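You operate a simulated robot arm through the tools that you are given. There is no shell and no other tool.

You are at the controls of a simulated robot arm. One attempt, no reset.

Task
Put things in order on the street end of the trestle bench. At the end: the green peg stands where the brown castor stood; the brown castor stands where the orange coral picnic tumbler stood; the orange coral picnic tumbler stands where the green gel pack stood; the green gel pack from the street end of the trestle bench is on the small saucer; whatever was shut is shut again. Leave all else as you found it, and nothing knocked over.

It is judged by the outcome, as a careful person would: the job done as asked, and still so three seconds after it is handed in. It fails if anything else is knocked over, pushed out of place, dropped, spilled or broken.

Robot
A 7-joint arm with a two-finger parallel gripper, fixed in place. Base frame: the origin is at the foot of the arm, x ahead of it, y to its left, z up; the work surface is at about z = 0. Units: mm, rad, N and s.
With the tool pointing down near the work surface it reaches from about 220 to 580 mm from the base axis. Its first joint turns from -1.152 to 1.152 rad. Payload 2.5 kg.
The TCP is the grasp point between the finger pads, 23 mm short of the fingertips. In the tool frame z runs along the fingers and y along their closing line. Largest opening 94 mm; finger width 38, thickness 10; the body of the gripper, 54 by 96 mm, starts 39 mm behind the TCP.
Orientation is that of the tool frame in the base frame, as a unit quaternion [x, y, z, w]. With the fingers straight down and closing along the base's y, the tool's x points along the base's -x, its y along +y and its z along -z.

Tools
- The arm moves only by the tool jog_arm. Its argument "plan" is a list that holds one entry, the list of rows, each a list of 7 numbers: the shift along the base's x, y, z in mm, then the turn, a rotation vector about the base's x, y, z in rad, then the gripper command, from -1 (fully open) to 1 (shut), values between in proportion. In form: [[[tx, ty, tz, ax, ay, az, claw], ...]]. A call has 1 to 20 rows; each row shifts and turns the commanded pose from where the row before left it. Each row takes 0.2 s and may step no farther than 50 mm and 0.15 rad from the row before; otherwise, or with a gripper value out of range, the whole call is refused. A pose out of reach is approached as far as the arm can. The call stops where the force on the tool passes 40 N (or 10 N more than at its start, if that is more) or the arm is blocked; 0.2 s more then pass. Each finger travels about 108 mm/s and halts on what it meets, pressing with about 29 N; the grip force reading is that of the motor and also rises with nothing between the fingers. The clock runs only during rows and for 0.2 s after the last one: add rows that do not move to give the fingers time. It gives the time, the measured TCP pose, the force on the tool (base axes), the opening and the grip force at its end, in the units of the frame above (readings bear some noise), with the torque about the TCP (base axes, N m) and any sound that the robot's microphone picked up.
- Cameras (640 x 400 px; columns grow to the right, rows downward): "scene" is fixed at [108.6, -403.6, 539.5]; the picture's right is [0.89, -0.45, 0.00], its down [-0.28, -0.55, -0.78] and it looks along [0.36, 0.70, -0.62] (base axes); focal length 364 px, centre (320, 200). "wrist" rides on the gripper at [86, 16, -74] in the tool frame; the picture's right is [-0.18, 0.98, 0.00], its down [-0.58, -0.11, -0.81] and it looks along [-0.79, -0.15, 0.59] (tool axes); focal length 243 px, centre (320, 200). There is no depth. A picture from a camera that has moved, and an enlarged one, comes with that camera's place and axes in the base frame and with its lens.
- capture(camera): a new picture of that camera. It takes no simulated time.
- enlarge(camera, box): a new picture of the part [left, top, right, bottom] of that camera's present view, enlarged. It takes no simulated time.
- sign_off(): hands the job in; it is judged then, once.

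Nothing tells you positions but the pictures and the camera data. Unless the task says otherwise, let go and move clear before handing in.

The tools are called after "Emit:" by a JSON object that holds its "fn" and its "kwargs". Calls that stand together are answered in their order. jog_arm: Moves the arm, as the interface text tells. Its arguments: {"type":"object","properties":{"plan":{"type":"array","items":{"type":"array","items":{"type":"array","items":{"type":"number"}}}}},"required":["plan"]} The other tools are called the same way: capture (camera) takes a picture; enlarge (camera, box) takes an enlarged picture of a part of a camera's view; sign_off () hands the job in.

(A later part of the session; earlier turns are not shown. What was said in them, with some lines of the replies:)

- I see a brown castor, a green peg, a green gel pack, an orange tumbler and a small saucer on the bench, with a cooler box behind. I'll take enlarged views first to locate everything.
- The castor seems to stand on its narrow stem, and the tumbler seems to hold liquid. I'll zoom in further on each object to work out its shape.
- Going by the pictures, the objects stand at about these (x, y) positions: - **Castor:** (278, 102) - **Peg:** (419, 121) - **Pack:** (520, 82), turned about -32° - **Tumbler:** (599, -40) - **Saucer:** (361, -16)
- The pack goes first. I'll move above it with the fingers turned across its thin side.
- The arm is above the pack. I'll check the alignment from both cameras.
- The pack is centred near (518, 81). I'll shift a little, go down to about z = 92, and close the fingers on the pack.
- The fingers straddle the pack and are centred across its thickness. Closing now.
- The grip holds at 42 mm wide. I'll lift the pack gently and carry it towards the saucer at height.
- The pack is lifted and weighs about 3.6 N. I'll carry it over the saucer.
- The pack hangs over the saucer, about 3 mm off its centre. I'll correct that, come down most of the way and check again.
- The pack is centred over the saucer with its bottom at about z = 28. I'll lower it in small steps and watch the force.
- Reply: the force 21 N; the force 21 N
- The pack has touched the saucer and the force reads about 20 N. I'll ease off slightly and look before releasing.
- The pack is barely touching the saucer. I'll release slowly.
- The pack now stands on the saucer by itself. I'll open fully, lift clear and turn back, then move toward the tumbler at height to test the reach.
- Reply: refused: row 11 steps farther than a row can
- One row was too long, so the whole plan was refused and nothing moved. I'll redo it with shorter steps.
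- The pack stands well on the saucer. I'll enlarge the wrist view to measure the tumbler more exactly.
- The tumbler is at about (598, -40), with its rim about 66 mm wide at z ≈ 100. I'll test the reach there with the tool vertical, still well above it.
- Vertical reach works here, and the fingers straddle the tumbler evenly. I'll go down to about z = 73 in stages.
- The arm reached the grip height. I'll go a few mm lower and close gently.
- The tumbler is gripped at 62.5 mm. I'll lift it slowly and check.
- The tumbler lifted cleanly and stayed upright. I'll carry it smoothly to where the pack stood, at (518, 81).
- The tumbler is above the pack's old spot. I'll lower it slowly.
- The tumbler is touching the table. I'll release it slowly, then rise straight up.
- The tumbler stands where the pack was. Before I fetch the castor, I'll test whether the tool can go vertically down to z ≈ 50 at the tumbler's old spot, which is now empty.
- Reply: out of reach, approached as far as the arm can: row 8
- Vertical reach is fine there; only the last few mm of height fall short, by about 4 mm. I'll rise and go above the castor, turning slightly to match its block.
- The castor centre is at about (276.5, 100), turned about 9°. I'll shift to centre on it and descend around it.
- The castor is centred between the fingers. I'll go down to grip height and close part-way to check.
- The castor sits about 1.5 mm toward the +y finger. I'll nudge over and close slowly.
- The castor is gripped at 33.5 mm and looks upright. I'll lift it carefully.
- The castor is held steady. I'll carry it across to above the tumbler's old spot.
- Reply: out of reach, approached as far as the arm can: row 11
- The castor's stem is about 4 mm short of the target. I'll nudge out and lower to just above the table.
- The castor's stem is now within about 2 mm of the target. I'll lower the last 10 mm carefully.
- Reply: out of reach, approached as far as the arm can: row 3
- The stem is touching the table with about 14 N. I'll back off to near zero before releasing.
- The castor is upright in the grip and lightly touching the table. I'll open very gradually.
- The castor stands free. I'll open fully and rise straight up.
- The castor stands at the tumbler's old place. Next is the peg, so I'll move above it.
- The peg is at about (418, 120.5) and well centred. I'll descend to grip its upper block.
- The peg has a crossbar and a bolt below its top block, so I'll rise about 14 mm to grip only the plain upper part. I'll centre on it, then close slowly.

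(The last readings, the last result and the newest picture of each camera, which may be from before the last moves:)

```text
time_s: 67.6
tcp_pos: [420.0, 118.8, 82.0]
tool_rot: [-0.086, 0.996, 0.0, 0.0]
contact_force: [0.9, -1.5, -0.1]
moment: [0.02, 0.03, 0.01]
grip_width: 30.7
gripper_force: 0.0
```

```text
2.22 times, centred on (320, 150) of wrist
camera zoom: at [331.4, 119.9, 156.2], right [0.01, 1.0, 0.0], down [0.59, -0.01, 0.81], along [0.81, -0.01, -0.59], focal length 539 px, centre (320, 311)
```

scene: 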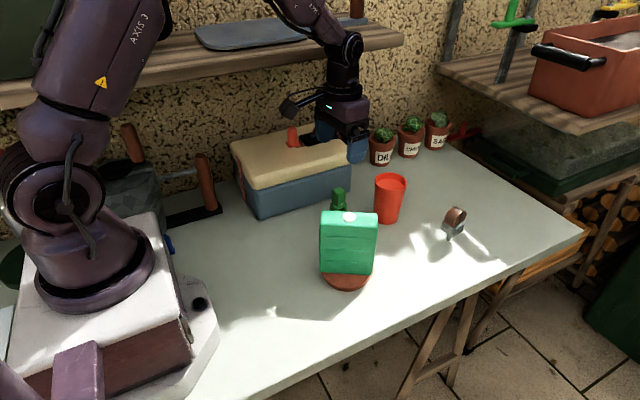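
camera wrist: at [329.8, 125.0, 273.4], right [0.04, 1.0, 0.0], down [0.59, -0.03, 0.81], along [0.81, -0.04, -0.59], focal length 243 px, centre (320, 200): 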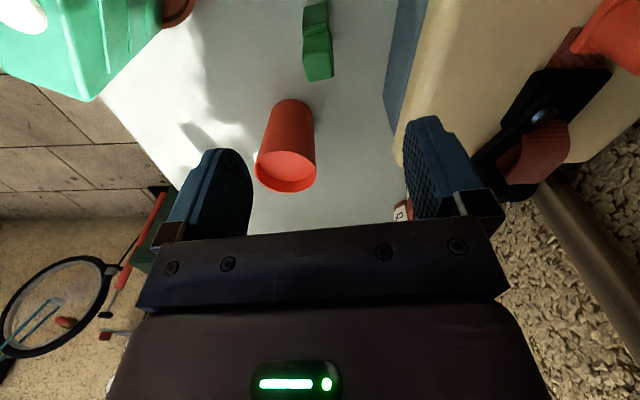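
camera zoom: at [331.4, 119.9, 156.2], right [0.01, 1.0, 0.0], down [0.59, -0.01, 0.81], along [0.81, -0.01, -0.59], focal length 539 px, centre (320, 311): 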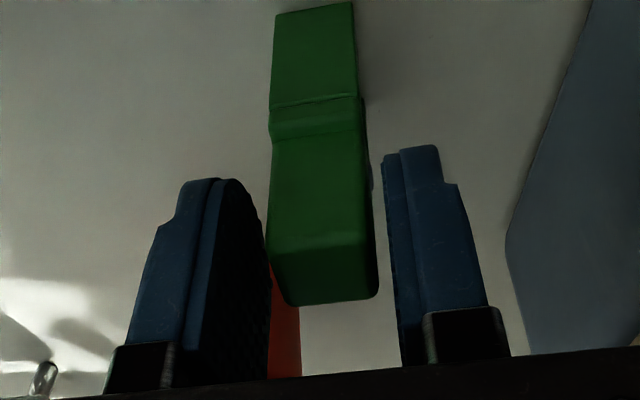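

Emit:
{"fn": "jog_arm", "kwargs": {"plan": [[[0, 0, 0, 0, 0, 0, 0.45], [0, 0, 0, 0, 0, 0, 0.52], [0, 0, 0, 0, 0, 0, 0.6], [0, 0, 0, 0, 0, 0, 1], [0, 0, 0, 0, 0, 0, 1]]]}}

Emit:
{"fn": "enlarge", "kwargs": {"camera": "wrist", "box": [220, 60, 420, 240]}}

Emit:
{"fn": "enlarge", "kwargs": {"camera": "scene", "box": [290, 130, 390, 230]}}

```text
time_s: 68.8
tcp_pos: [421.3, 119.6, 81.9]
tool_rot: [-0.086, 0.996, 0.0, -0.001]
contact_force: [0.2, -0.3, 0.7]
moment: [0.0, -0.01, 0.01]
grip_width: 21.2
gripper_force: 29.1
```

```text
2.22 times, centred on (320, 150) of wrist
camera zoom: at [331.4, 119.9, 156.2], right [0.01, 1.0, 0.0], down [0.59, -0.01, 0.81], along [0.81, -0.01, -0.59], focal length 539 px, centre (320, 311)
```

zoom: 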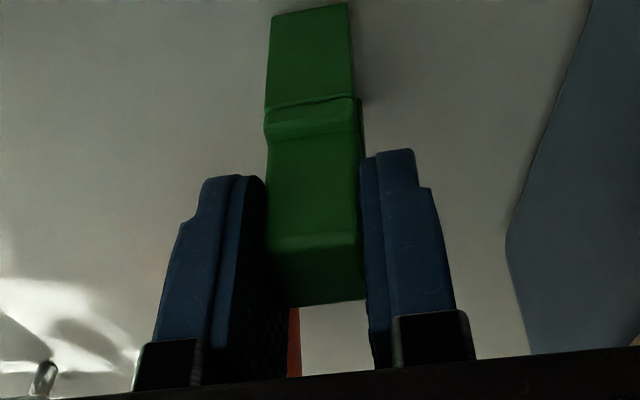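

```text
4.00 times, centred on (340, 180) of scene
camera zoom: at [108.6, -403.6, 539.5], right [0.89, -0.45, 0.0], down [-0.28, -0.55, -0.78], along [0.36, 0.7, -0.62], focal length 1457 px, centre (240, 280)
```

zoom: 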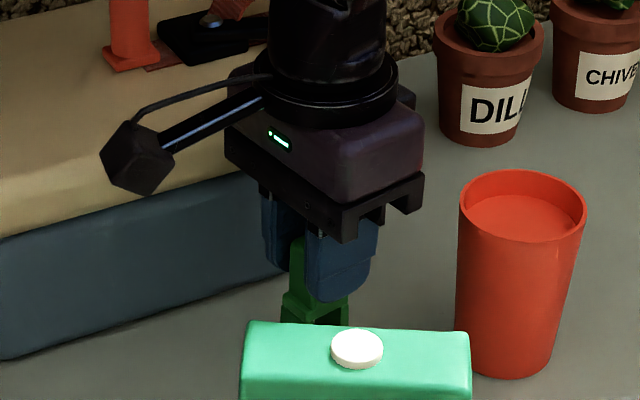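

The peg is gripped at 21 mm. I'll lift it and carry it to the castor's old spot.

Emit:
{"fn": "jog_arm", "kwargs": {"plan": [[[0, 0, 4, 0, 0, 0, 1], [0, 0, 10, 0, 0, 0, 1], [0, 0, 20, 0, 0, 0, 1], [0, 0, 20, 0, 0, 0, 1], [0, 0, 10, 0, 0, 0, 1], [-10, -1.5, 0, 0, 0, 0, 1], [-20, -2.5, 0, 0, 0, 0, 1], [-27, -3.5, 0, 0, 0, 0, 1], [-27, -3.5, 0, 0, 0, 0, 1], [-27, -3.5, 0, 0, 0, 0, 1], [-20, -2.5, 0, 0, 0, 0, 1], [-10.5, -1.5, 0, 0, 0, 0, 1], [0, 0, 0, 0, 0, 0, 1]]]}}

Emit:
{"fn": "capture", "kwargs": {"camera": "scene"}}

Emit:
{"fn": "enlarge", "kwargs": {"camera": "scene", "box": [230, 140, 340, 260]}}

Emit:
{"fn": "enlarge", "kwargs": {"camera": "wrist", "box": [220, 60, 420, 240]}}

```text
time_s: 71.6
tcp_pos: [278.4, 101.4, 145.7]
tool_rot: [-0.086, 0.996, 0.0, 0.0]
contact_force: [-0.8, -0.2, -0.2]
moment: [0.01, -0.04, 0.0]
grip_width: 21.0
gripper_force: 28.9
```

```text
taken
```

scene: 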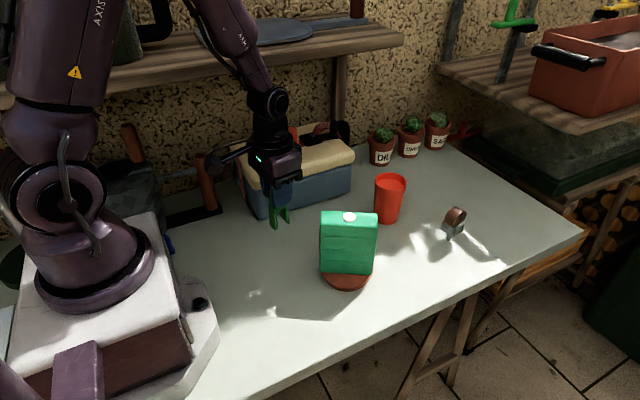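

```text
3.33 times, centred on (285, 200) of scene
camera zoom: at [108.6, -403.6, 539.5], right [0.89, -0.45, 0.0], down [-0.28, -0.55, -0.78], along [0.36, 0.7, -0.62], focal length 1214 px, centre (437, 200)
```

zoom: 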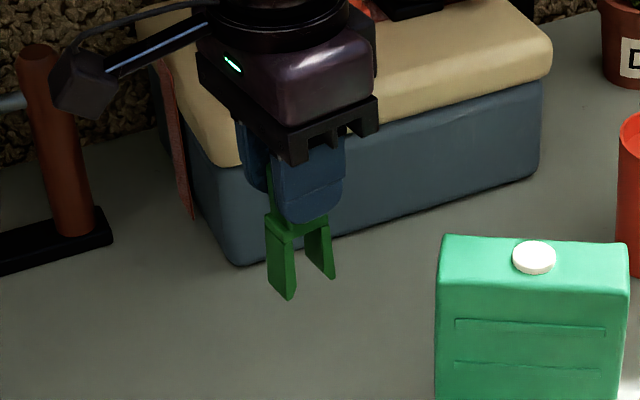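

```text
2.22 times, centred on (320, 150) of wrist
camera zoom: at [188.8, 101.7, 219.1], right [0.01, 1.0, 0.0], down [0.59, -0.01, 0.81], along [0.81, -0.01, -0.59], focal length 539 px, centre (320, 311)
```

zoom: 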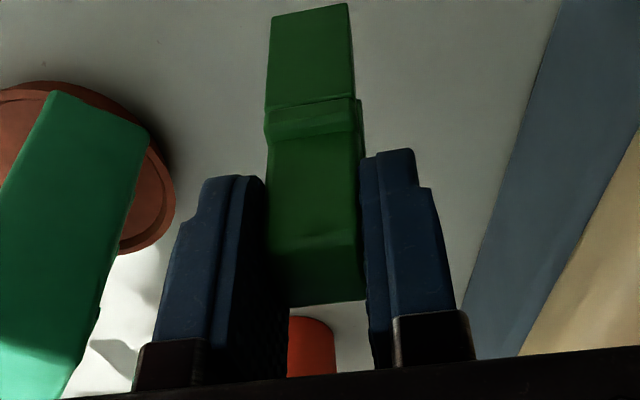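

The peg is over the castor's old spot. I'll lower it gently.

Emit:
{"fn": "jog_arm", "kwargs": {"plan": [[[1, 0, -6, 0, 0, 0, 1], [0, 0, -14, 0, 0, 0, 1], [0, 0, -18, 0, 0, 0, 1], [0, 0, -12, 0, 0, 0, 1], [0, 0, -7, 0, 0, 0, 1], [0, 0, -3, 0, 0, 0, 1], [0, 0, 0, 0, 0, 0, 1]]]}}

Emit:
{"fn": "enlarge", "kwargs": {"camera": "scene", "box": [250, 170, 320, 260]}}

Emit:
{"fn": "jog_arm", "kwargs": {"plan": [[[0, 0, -1, 0, 0, 0, 1], [0, 0, -1, 0, 0, 0, 1], [0, 0, 0, 0, 0, 0, 1]]]}}

```text
time_s: 73.2
tcp_pos: [279.4, 101.1, 86.9]
tool_rot: [-0.086, 0.996, 0.0, 0.0]
contact_force: [0.3, -0.6, -0.9]
moment: [-0.03, 0.0, -0.01]
grip_width: 21.3
gripper_force: 28.8
```

```text
4.44 times, centred on (285, 215) of scene
camera zoom: at [108.6, -403.6, 539.5], right [0.89, -0.45, 0.0], down [-0.28, -0.55, -0.78], along [0.36, 0.7, -0.62], focal length 1619 px, centre (476, 133)
```

zoom: 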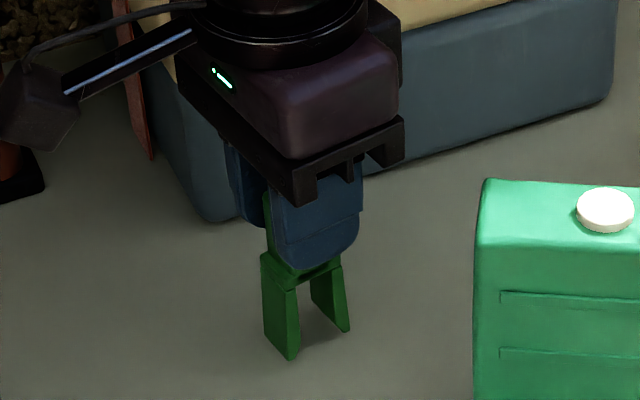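

```text
time_s: 74.0
tcp_pos: [279.1, 101.7, 84.5]
tool_rot: [-0.085, 0.996, 0.001, 0.0]
contact_force: [0.0, -0.3, -0.1]
moment: [-0.02, 0.03, 0.01]
grip_width: 21.2
gripper_force: 28.9
```

Emit:
{"fn": "jog_arm", "kwargs": {"plan": [[[0, 0, -0.8, 0, 0, 0, 1], [0, 0, 0, 0, 0, 0, 1]]]}}

Emit:
{"fn": "jog_arm", "kwargs": {"plan": [[[0, 0, -0.7, 0, 0, 0, 1], [0, 0, 0, 0, 0, 0, 1]]]}}

Emit:
{"fn": "jog_arm", "kwargs": {"plan": [[[0, 0, -0.6, 0, 0, 0, 1], [0, 0, 0, 0, 0, 0, 1]]]}}

```text
time_s: 74.6
tcp_pos: [280.7, 100.7, 83.3]
tool_rot: [-0.086, 0.996, 0.0, 0.0]
contact_force: [0.4, -0.5, -0.5]
moment: [-0.03, -0.01, -0.01]
grip_width: 21.3
gripper_force: 29.3
```

```text
time_s: 75.2
tcp_pos: [279.4, 100.3, 83.1]
tool_rot: [-0.085, 0.996, 0.001, 0.0]
contact_force: [0.4, 0.0, 0.5]
moment: [0.01, 0.03, 0.01]
grip_width: 21.3
gripper_force: 28.9
```

```text
time_s: 75.8
tcp_pos: [280.7, 100.4, 81.3]
tool_rot: [-0.085, 0.996, 0.0, 0.0]
contact_force: [-3.6, -1.5, 16.1]
moment: [-0.12, 0.41, -0.01]
grip_width: 21.5
gripper_force: 29.1
```

The peg has landed. I'll back off a touch and then release slowly.

Emit:
{"fn": "jog_arm", "kwargs": {"plan": [[[0, 0, 0.4, 0, 0, 0, 1], [0, 0, 0, 0, 0, 0, 1], [0, 0, 0, 0, 0, 0, 1]]]}}

Emit:
{"fn": "enlarge", "kwargs": {"camera": "scene", "box": [250, 170, 320, 260]}}

```text
time_s: 76.6
tcp_pos: [280.7, 101.6, 82.0]
tool_rot: [-0.085, 0.996, 0.0, 0.0]
contact_force: [-3.9, -2.9, 15.1]
moment: [-0.14, 0.41, 0.0]
grip_width: 21.1
gripper_force: 28.9
```

```text
4.44 times, centred on (285, 215) of scene
camera zoom: at [108.6, -403.7, 539.5], right [0.89, -0.45, 0.0], down [-0.28, -0.55, -0.78], along [0.36, 0.7, -0.62], focal length 1619 px, centre (476, 133)
```

zoom: 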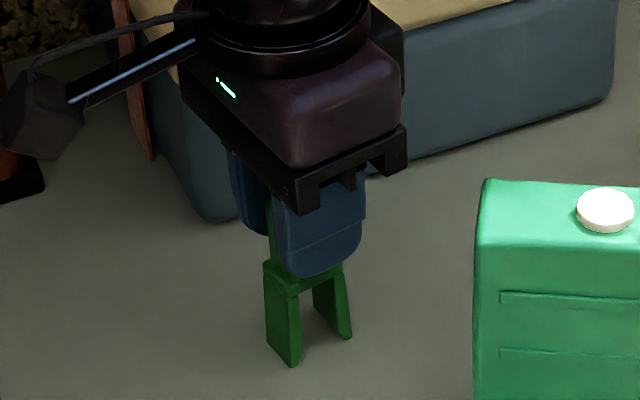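

Emit:
{"fn": "jog_arm", "kwargs": {"plan": [[[0, 0, 0.5, 0, 0, 0, 1], [0, 0, 0, 0, 0, 0, 1], [0, 0, 0, 0, 0, 0, 1]]]}}

Emit:
{"fn": "jog_arm", "kwargs": {"plan": [[[0, 0, 0.2, 0, 0, 0, 1], [0, 0, 0, 0, 0, 0, 1]]]}}

```text
time_s: 77.4
tcp_pos: [279.7, 101.8, 82.6]
tool_rot: [-0.085, 0.996, 0.0, 0.0]
contact_force: [-0.3, 0.1, 0.5]
moment: [-0.02, 0.0, -0.02]
grip_width: 21.1
gripper_force: 29.1
```

```text
time_s: 78.0
tcp_pos: [280.6, 102.1, 84.2]
tool_rot: [-0.085, 0.996, 0.0, 0.0]
contact_force: [-0.8, 0.0, -1.0]
moment: [-0.03, -0.04, 0.01]
grip_width: 21.2
gripper_force: 28.8
```

Emit:
{"fn": "jog_arm", "kwargs": {"plan": [[[0, 0, -0.3, 0, 0, 0, 1], [0, 0, 0, 0, 0, 0, 0.56], [0, 0, 0, 0, 0, 0, 0.53], [0, 0, 0, 0, 0, 0, 0.5], [0, 0, 0, 0, 0, 0, 0.45], [0, 0, 0, 0, 0, 0, 0.35], [0, 0, 0, 0, 0, 0, 0.35]]]}}

Emit:
{"fn": "enlarge", "kwargs": {"camera": "scene", "box": [250, 170, 320, 260]}}

Emit:
{"fn": "enlarge", "kwargs": {"camera": "wrist", "box": [220, 60, 420, 240]}}

```text
time_s: 79.6
tcp_pos: [278.4, 101.5, 81.7]
tool_rot: [-0.085, 0.996, 0.0, -0.001]
contact_force: [0.5, 0.1, 0.6]
moment: [-0.02, 0.03, -0.02]
grip_width: 30.6
gripper_force: 0.1
```

```text
4.44 times, centred on (285, 215) of scene
camera zoom: at [108.6, -403.6, 539.5], right [0.89, -0.45, 0.0], down [-0.28, -0.55, -0.78], along [0.36, 0.7, -0.62], focal length 1619 px, centre (476, 133)
```

zoom: 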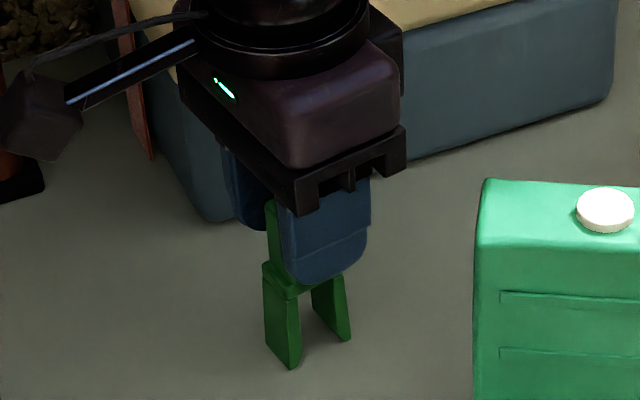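

```text
2.22 times, centred on (320, 150) of wrist
camera zoom: at [190.3, 101.2, 156.5], right [0.01, 1.0, 0.0], down [0.59, -0.01, 0.81], along [0.81, -0.01, -0.59], focal length 539 px, centre (320, 311)
```

zoom: 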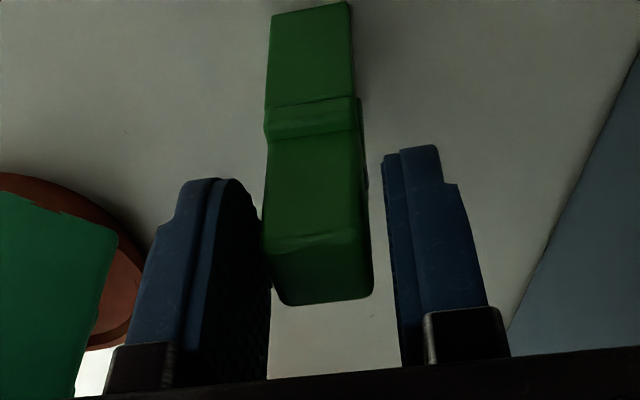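

The peg stands by itself. I'll open further and rise straight up to clear.

Emit:
{"fn": "jog_arm", "kwargs": {"plan": [[[0, 0, 0, 0, 0, 0, 0.1], [0, 0, 0, 0, 0, 0, -0.3], [0, 0, 0, 0, 0, 0, -0.5], [0, 0, 0, 0, 0, 0, -0.5], [0, 0, 10, 0, 0, 0, -0.5], [0, 0, 25, 0, 0, 0, -0.5], [0, 0, 40, 0, 0, 0, -0.5], [0, 0, 45, 0, 0, 0, -0.5], [0, 0, 45, 0, 0, 0, -0.5], [0, 0, 30, 0, 0, 0, -0.5], [0, 0, 0, 0, 0, 0, -0.5]]]}}

Emit:
{"fn": "capture", "kwargs": {"camera": "scene"}}

Emit:
{"fn": "enlarge", "kwargs": {"camera": "scene", "box": [240, 170, 400, 300]}}

Emit:
{"fn": "enlarge", "kwargs": {"camera": "scene", "box": [360, 150, 500, 260]}}

Emit:
{"fn": "capture", "kwargs": {"camera": "wrist"}}

```text
time_s: 82.0
tcp_pos: [281.3, 106.1, 278.3]
tool_rot: [-0.085, 0.996, 0.001, 0.0]
contact_force: [0.1, -0.4, -0.4]
moment: [-0.02, 0.02, -0.01]
grip_width: 70.4
gripper_force: 0.1
```

```text
taken
```

scene: 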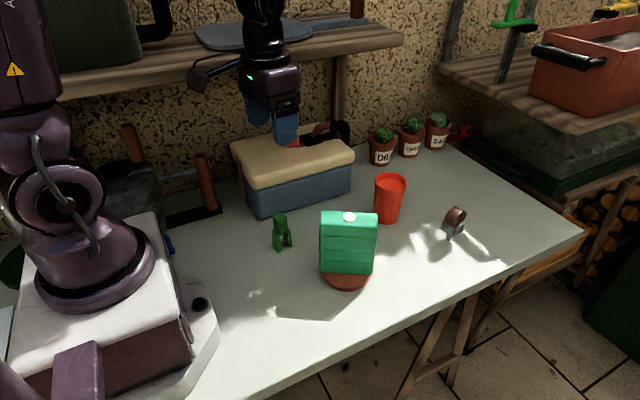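

```text
3.08 times, centred on (320, 235) of scene
camera zoom: at [108.6, -403.6, 539.5], right [0.89, -0.45, 0.0], down [-0.28, -0.55, -0.78], along [0.36, 0.7, -0.62], focal length 1121 px, centre (320, 92)
```

zoom: 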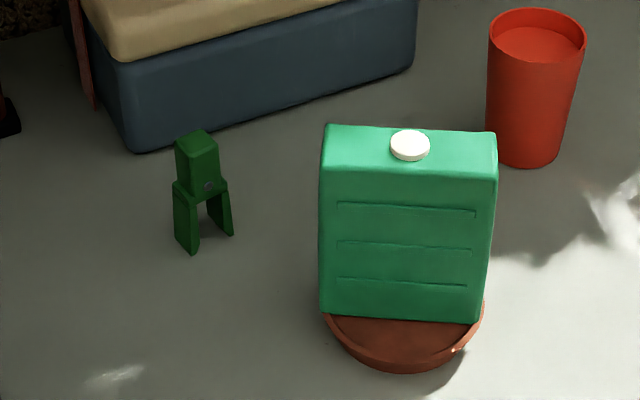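

```text
3.64 times, centred on (430, 205) of scene
camera zoom: at [108.6, -403.6, 539.5], right [0.89, -0.45, 0.0], down [-0.28, -0.55, -0.78], along [0.36, 0.7, -0.62], focal length 1325 px, centre (-80, 182)
```

zoom: 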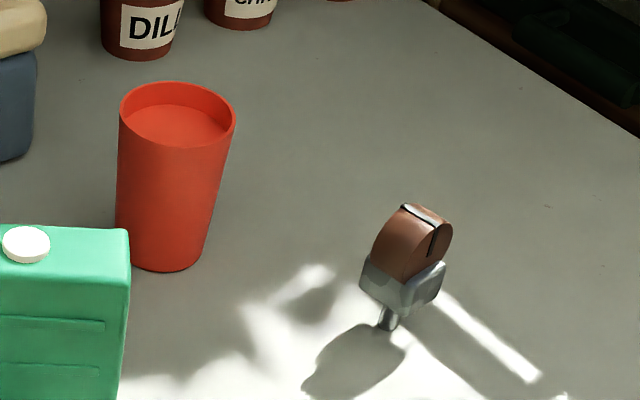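

```text
taken
camera wrist: at [191.8, 105.8, 352.5], right [0.01, 1.0, 0.0], down [0.59, -0.01, 0.81], along [0.81, -0.01, -0.59], focal length 243 px, centre (320, 200)
```

wrist: 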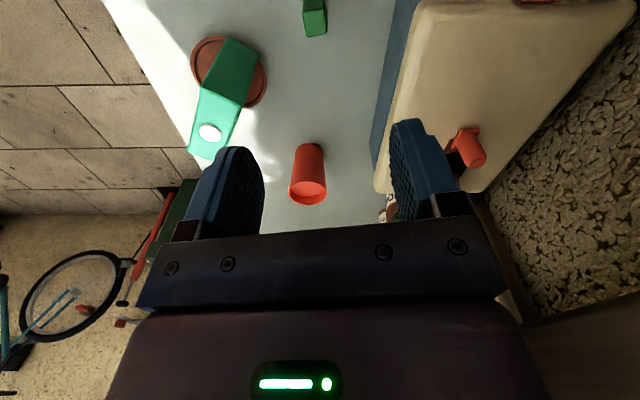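

All four objects are in place and standing:
- **Peg:** at the castor's old spot.
- **Castor:** at the tumbler's old spot.
- **Tumbler:** at the gel pack's old spot, still upright.
- **Gel pack:** on the saucer.

The cooler stayed shut throughout and the arm is clear, so I'm handing in.

Emit:
{"fn": "sign_off", "kwargs": {}}

```text
The job is handed in.
```

I've handed the job in, and in the last pictures everything was standing where you asked:

- **Green peg:** stands where the brown castor stood.
- **Brown castor:** stands upright on its stem where the tumbler stood, about 4 mm off by my estimate.
- **Orange coral tumbler:** stands where the gel pack stood. It was kept upright, and I saw no spill.
- **Green gel pack:** stands on the small saucer. It is slightly wider than the saucer's inside, so it rests across the rim.

I didn't open anything: the cooler stayed shut throughout. Nothing else on the bench was touched or knocked over. The gripper is empty, and the arm is raised clear above the peg.
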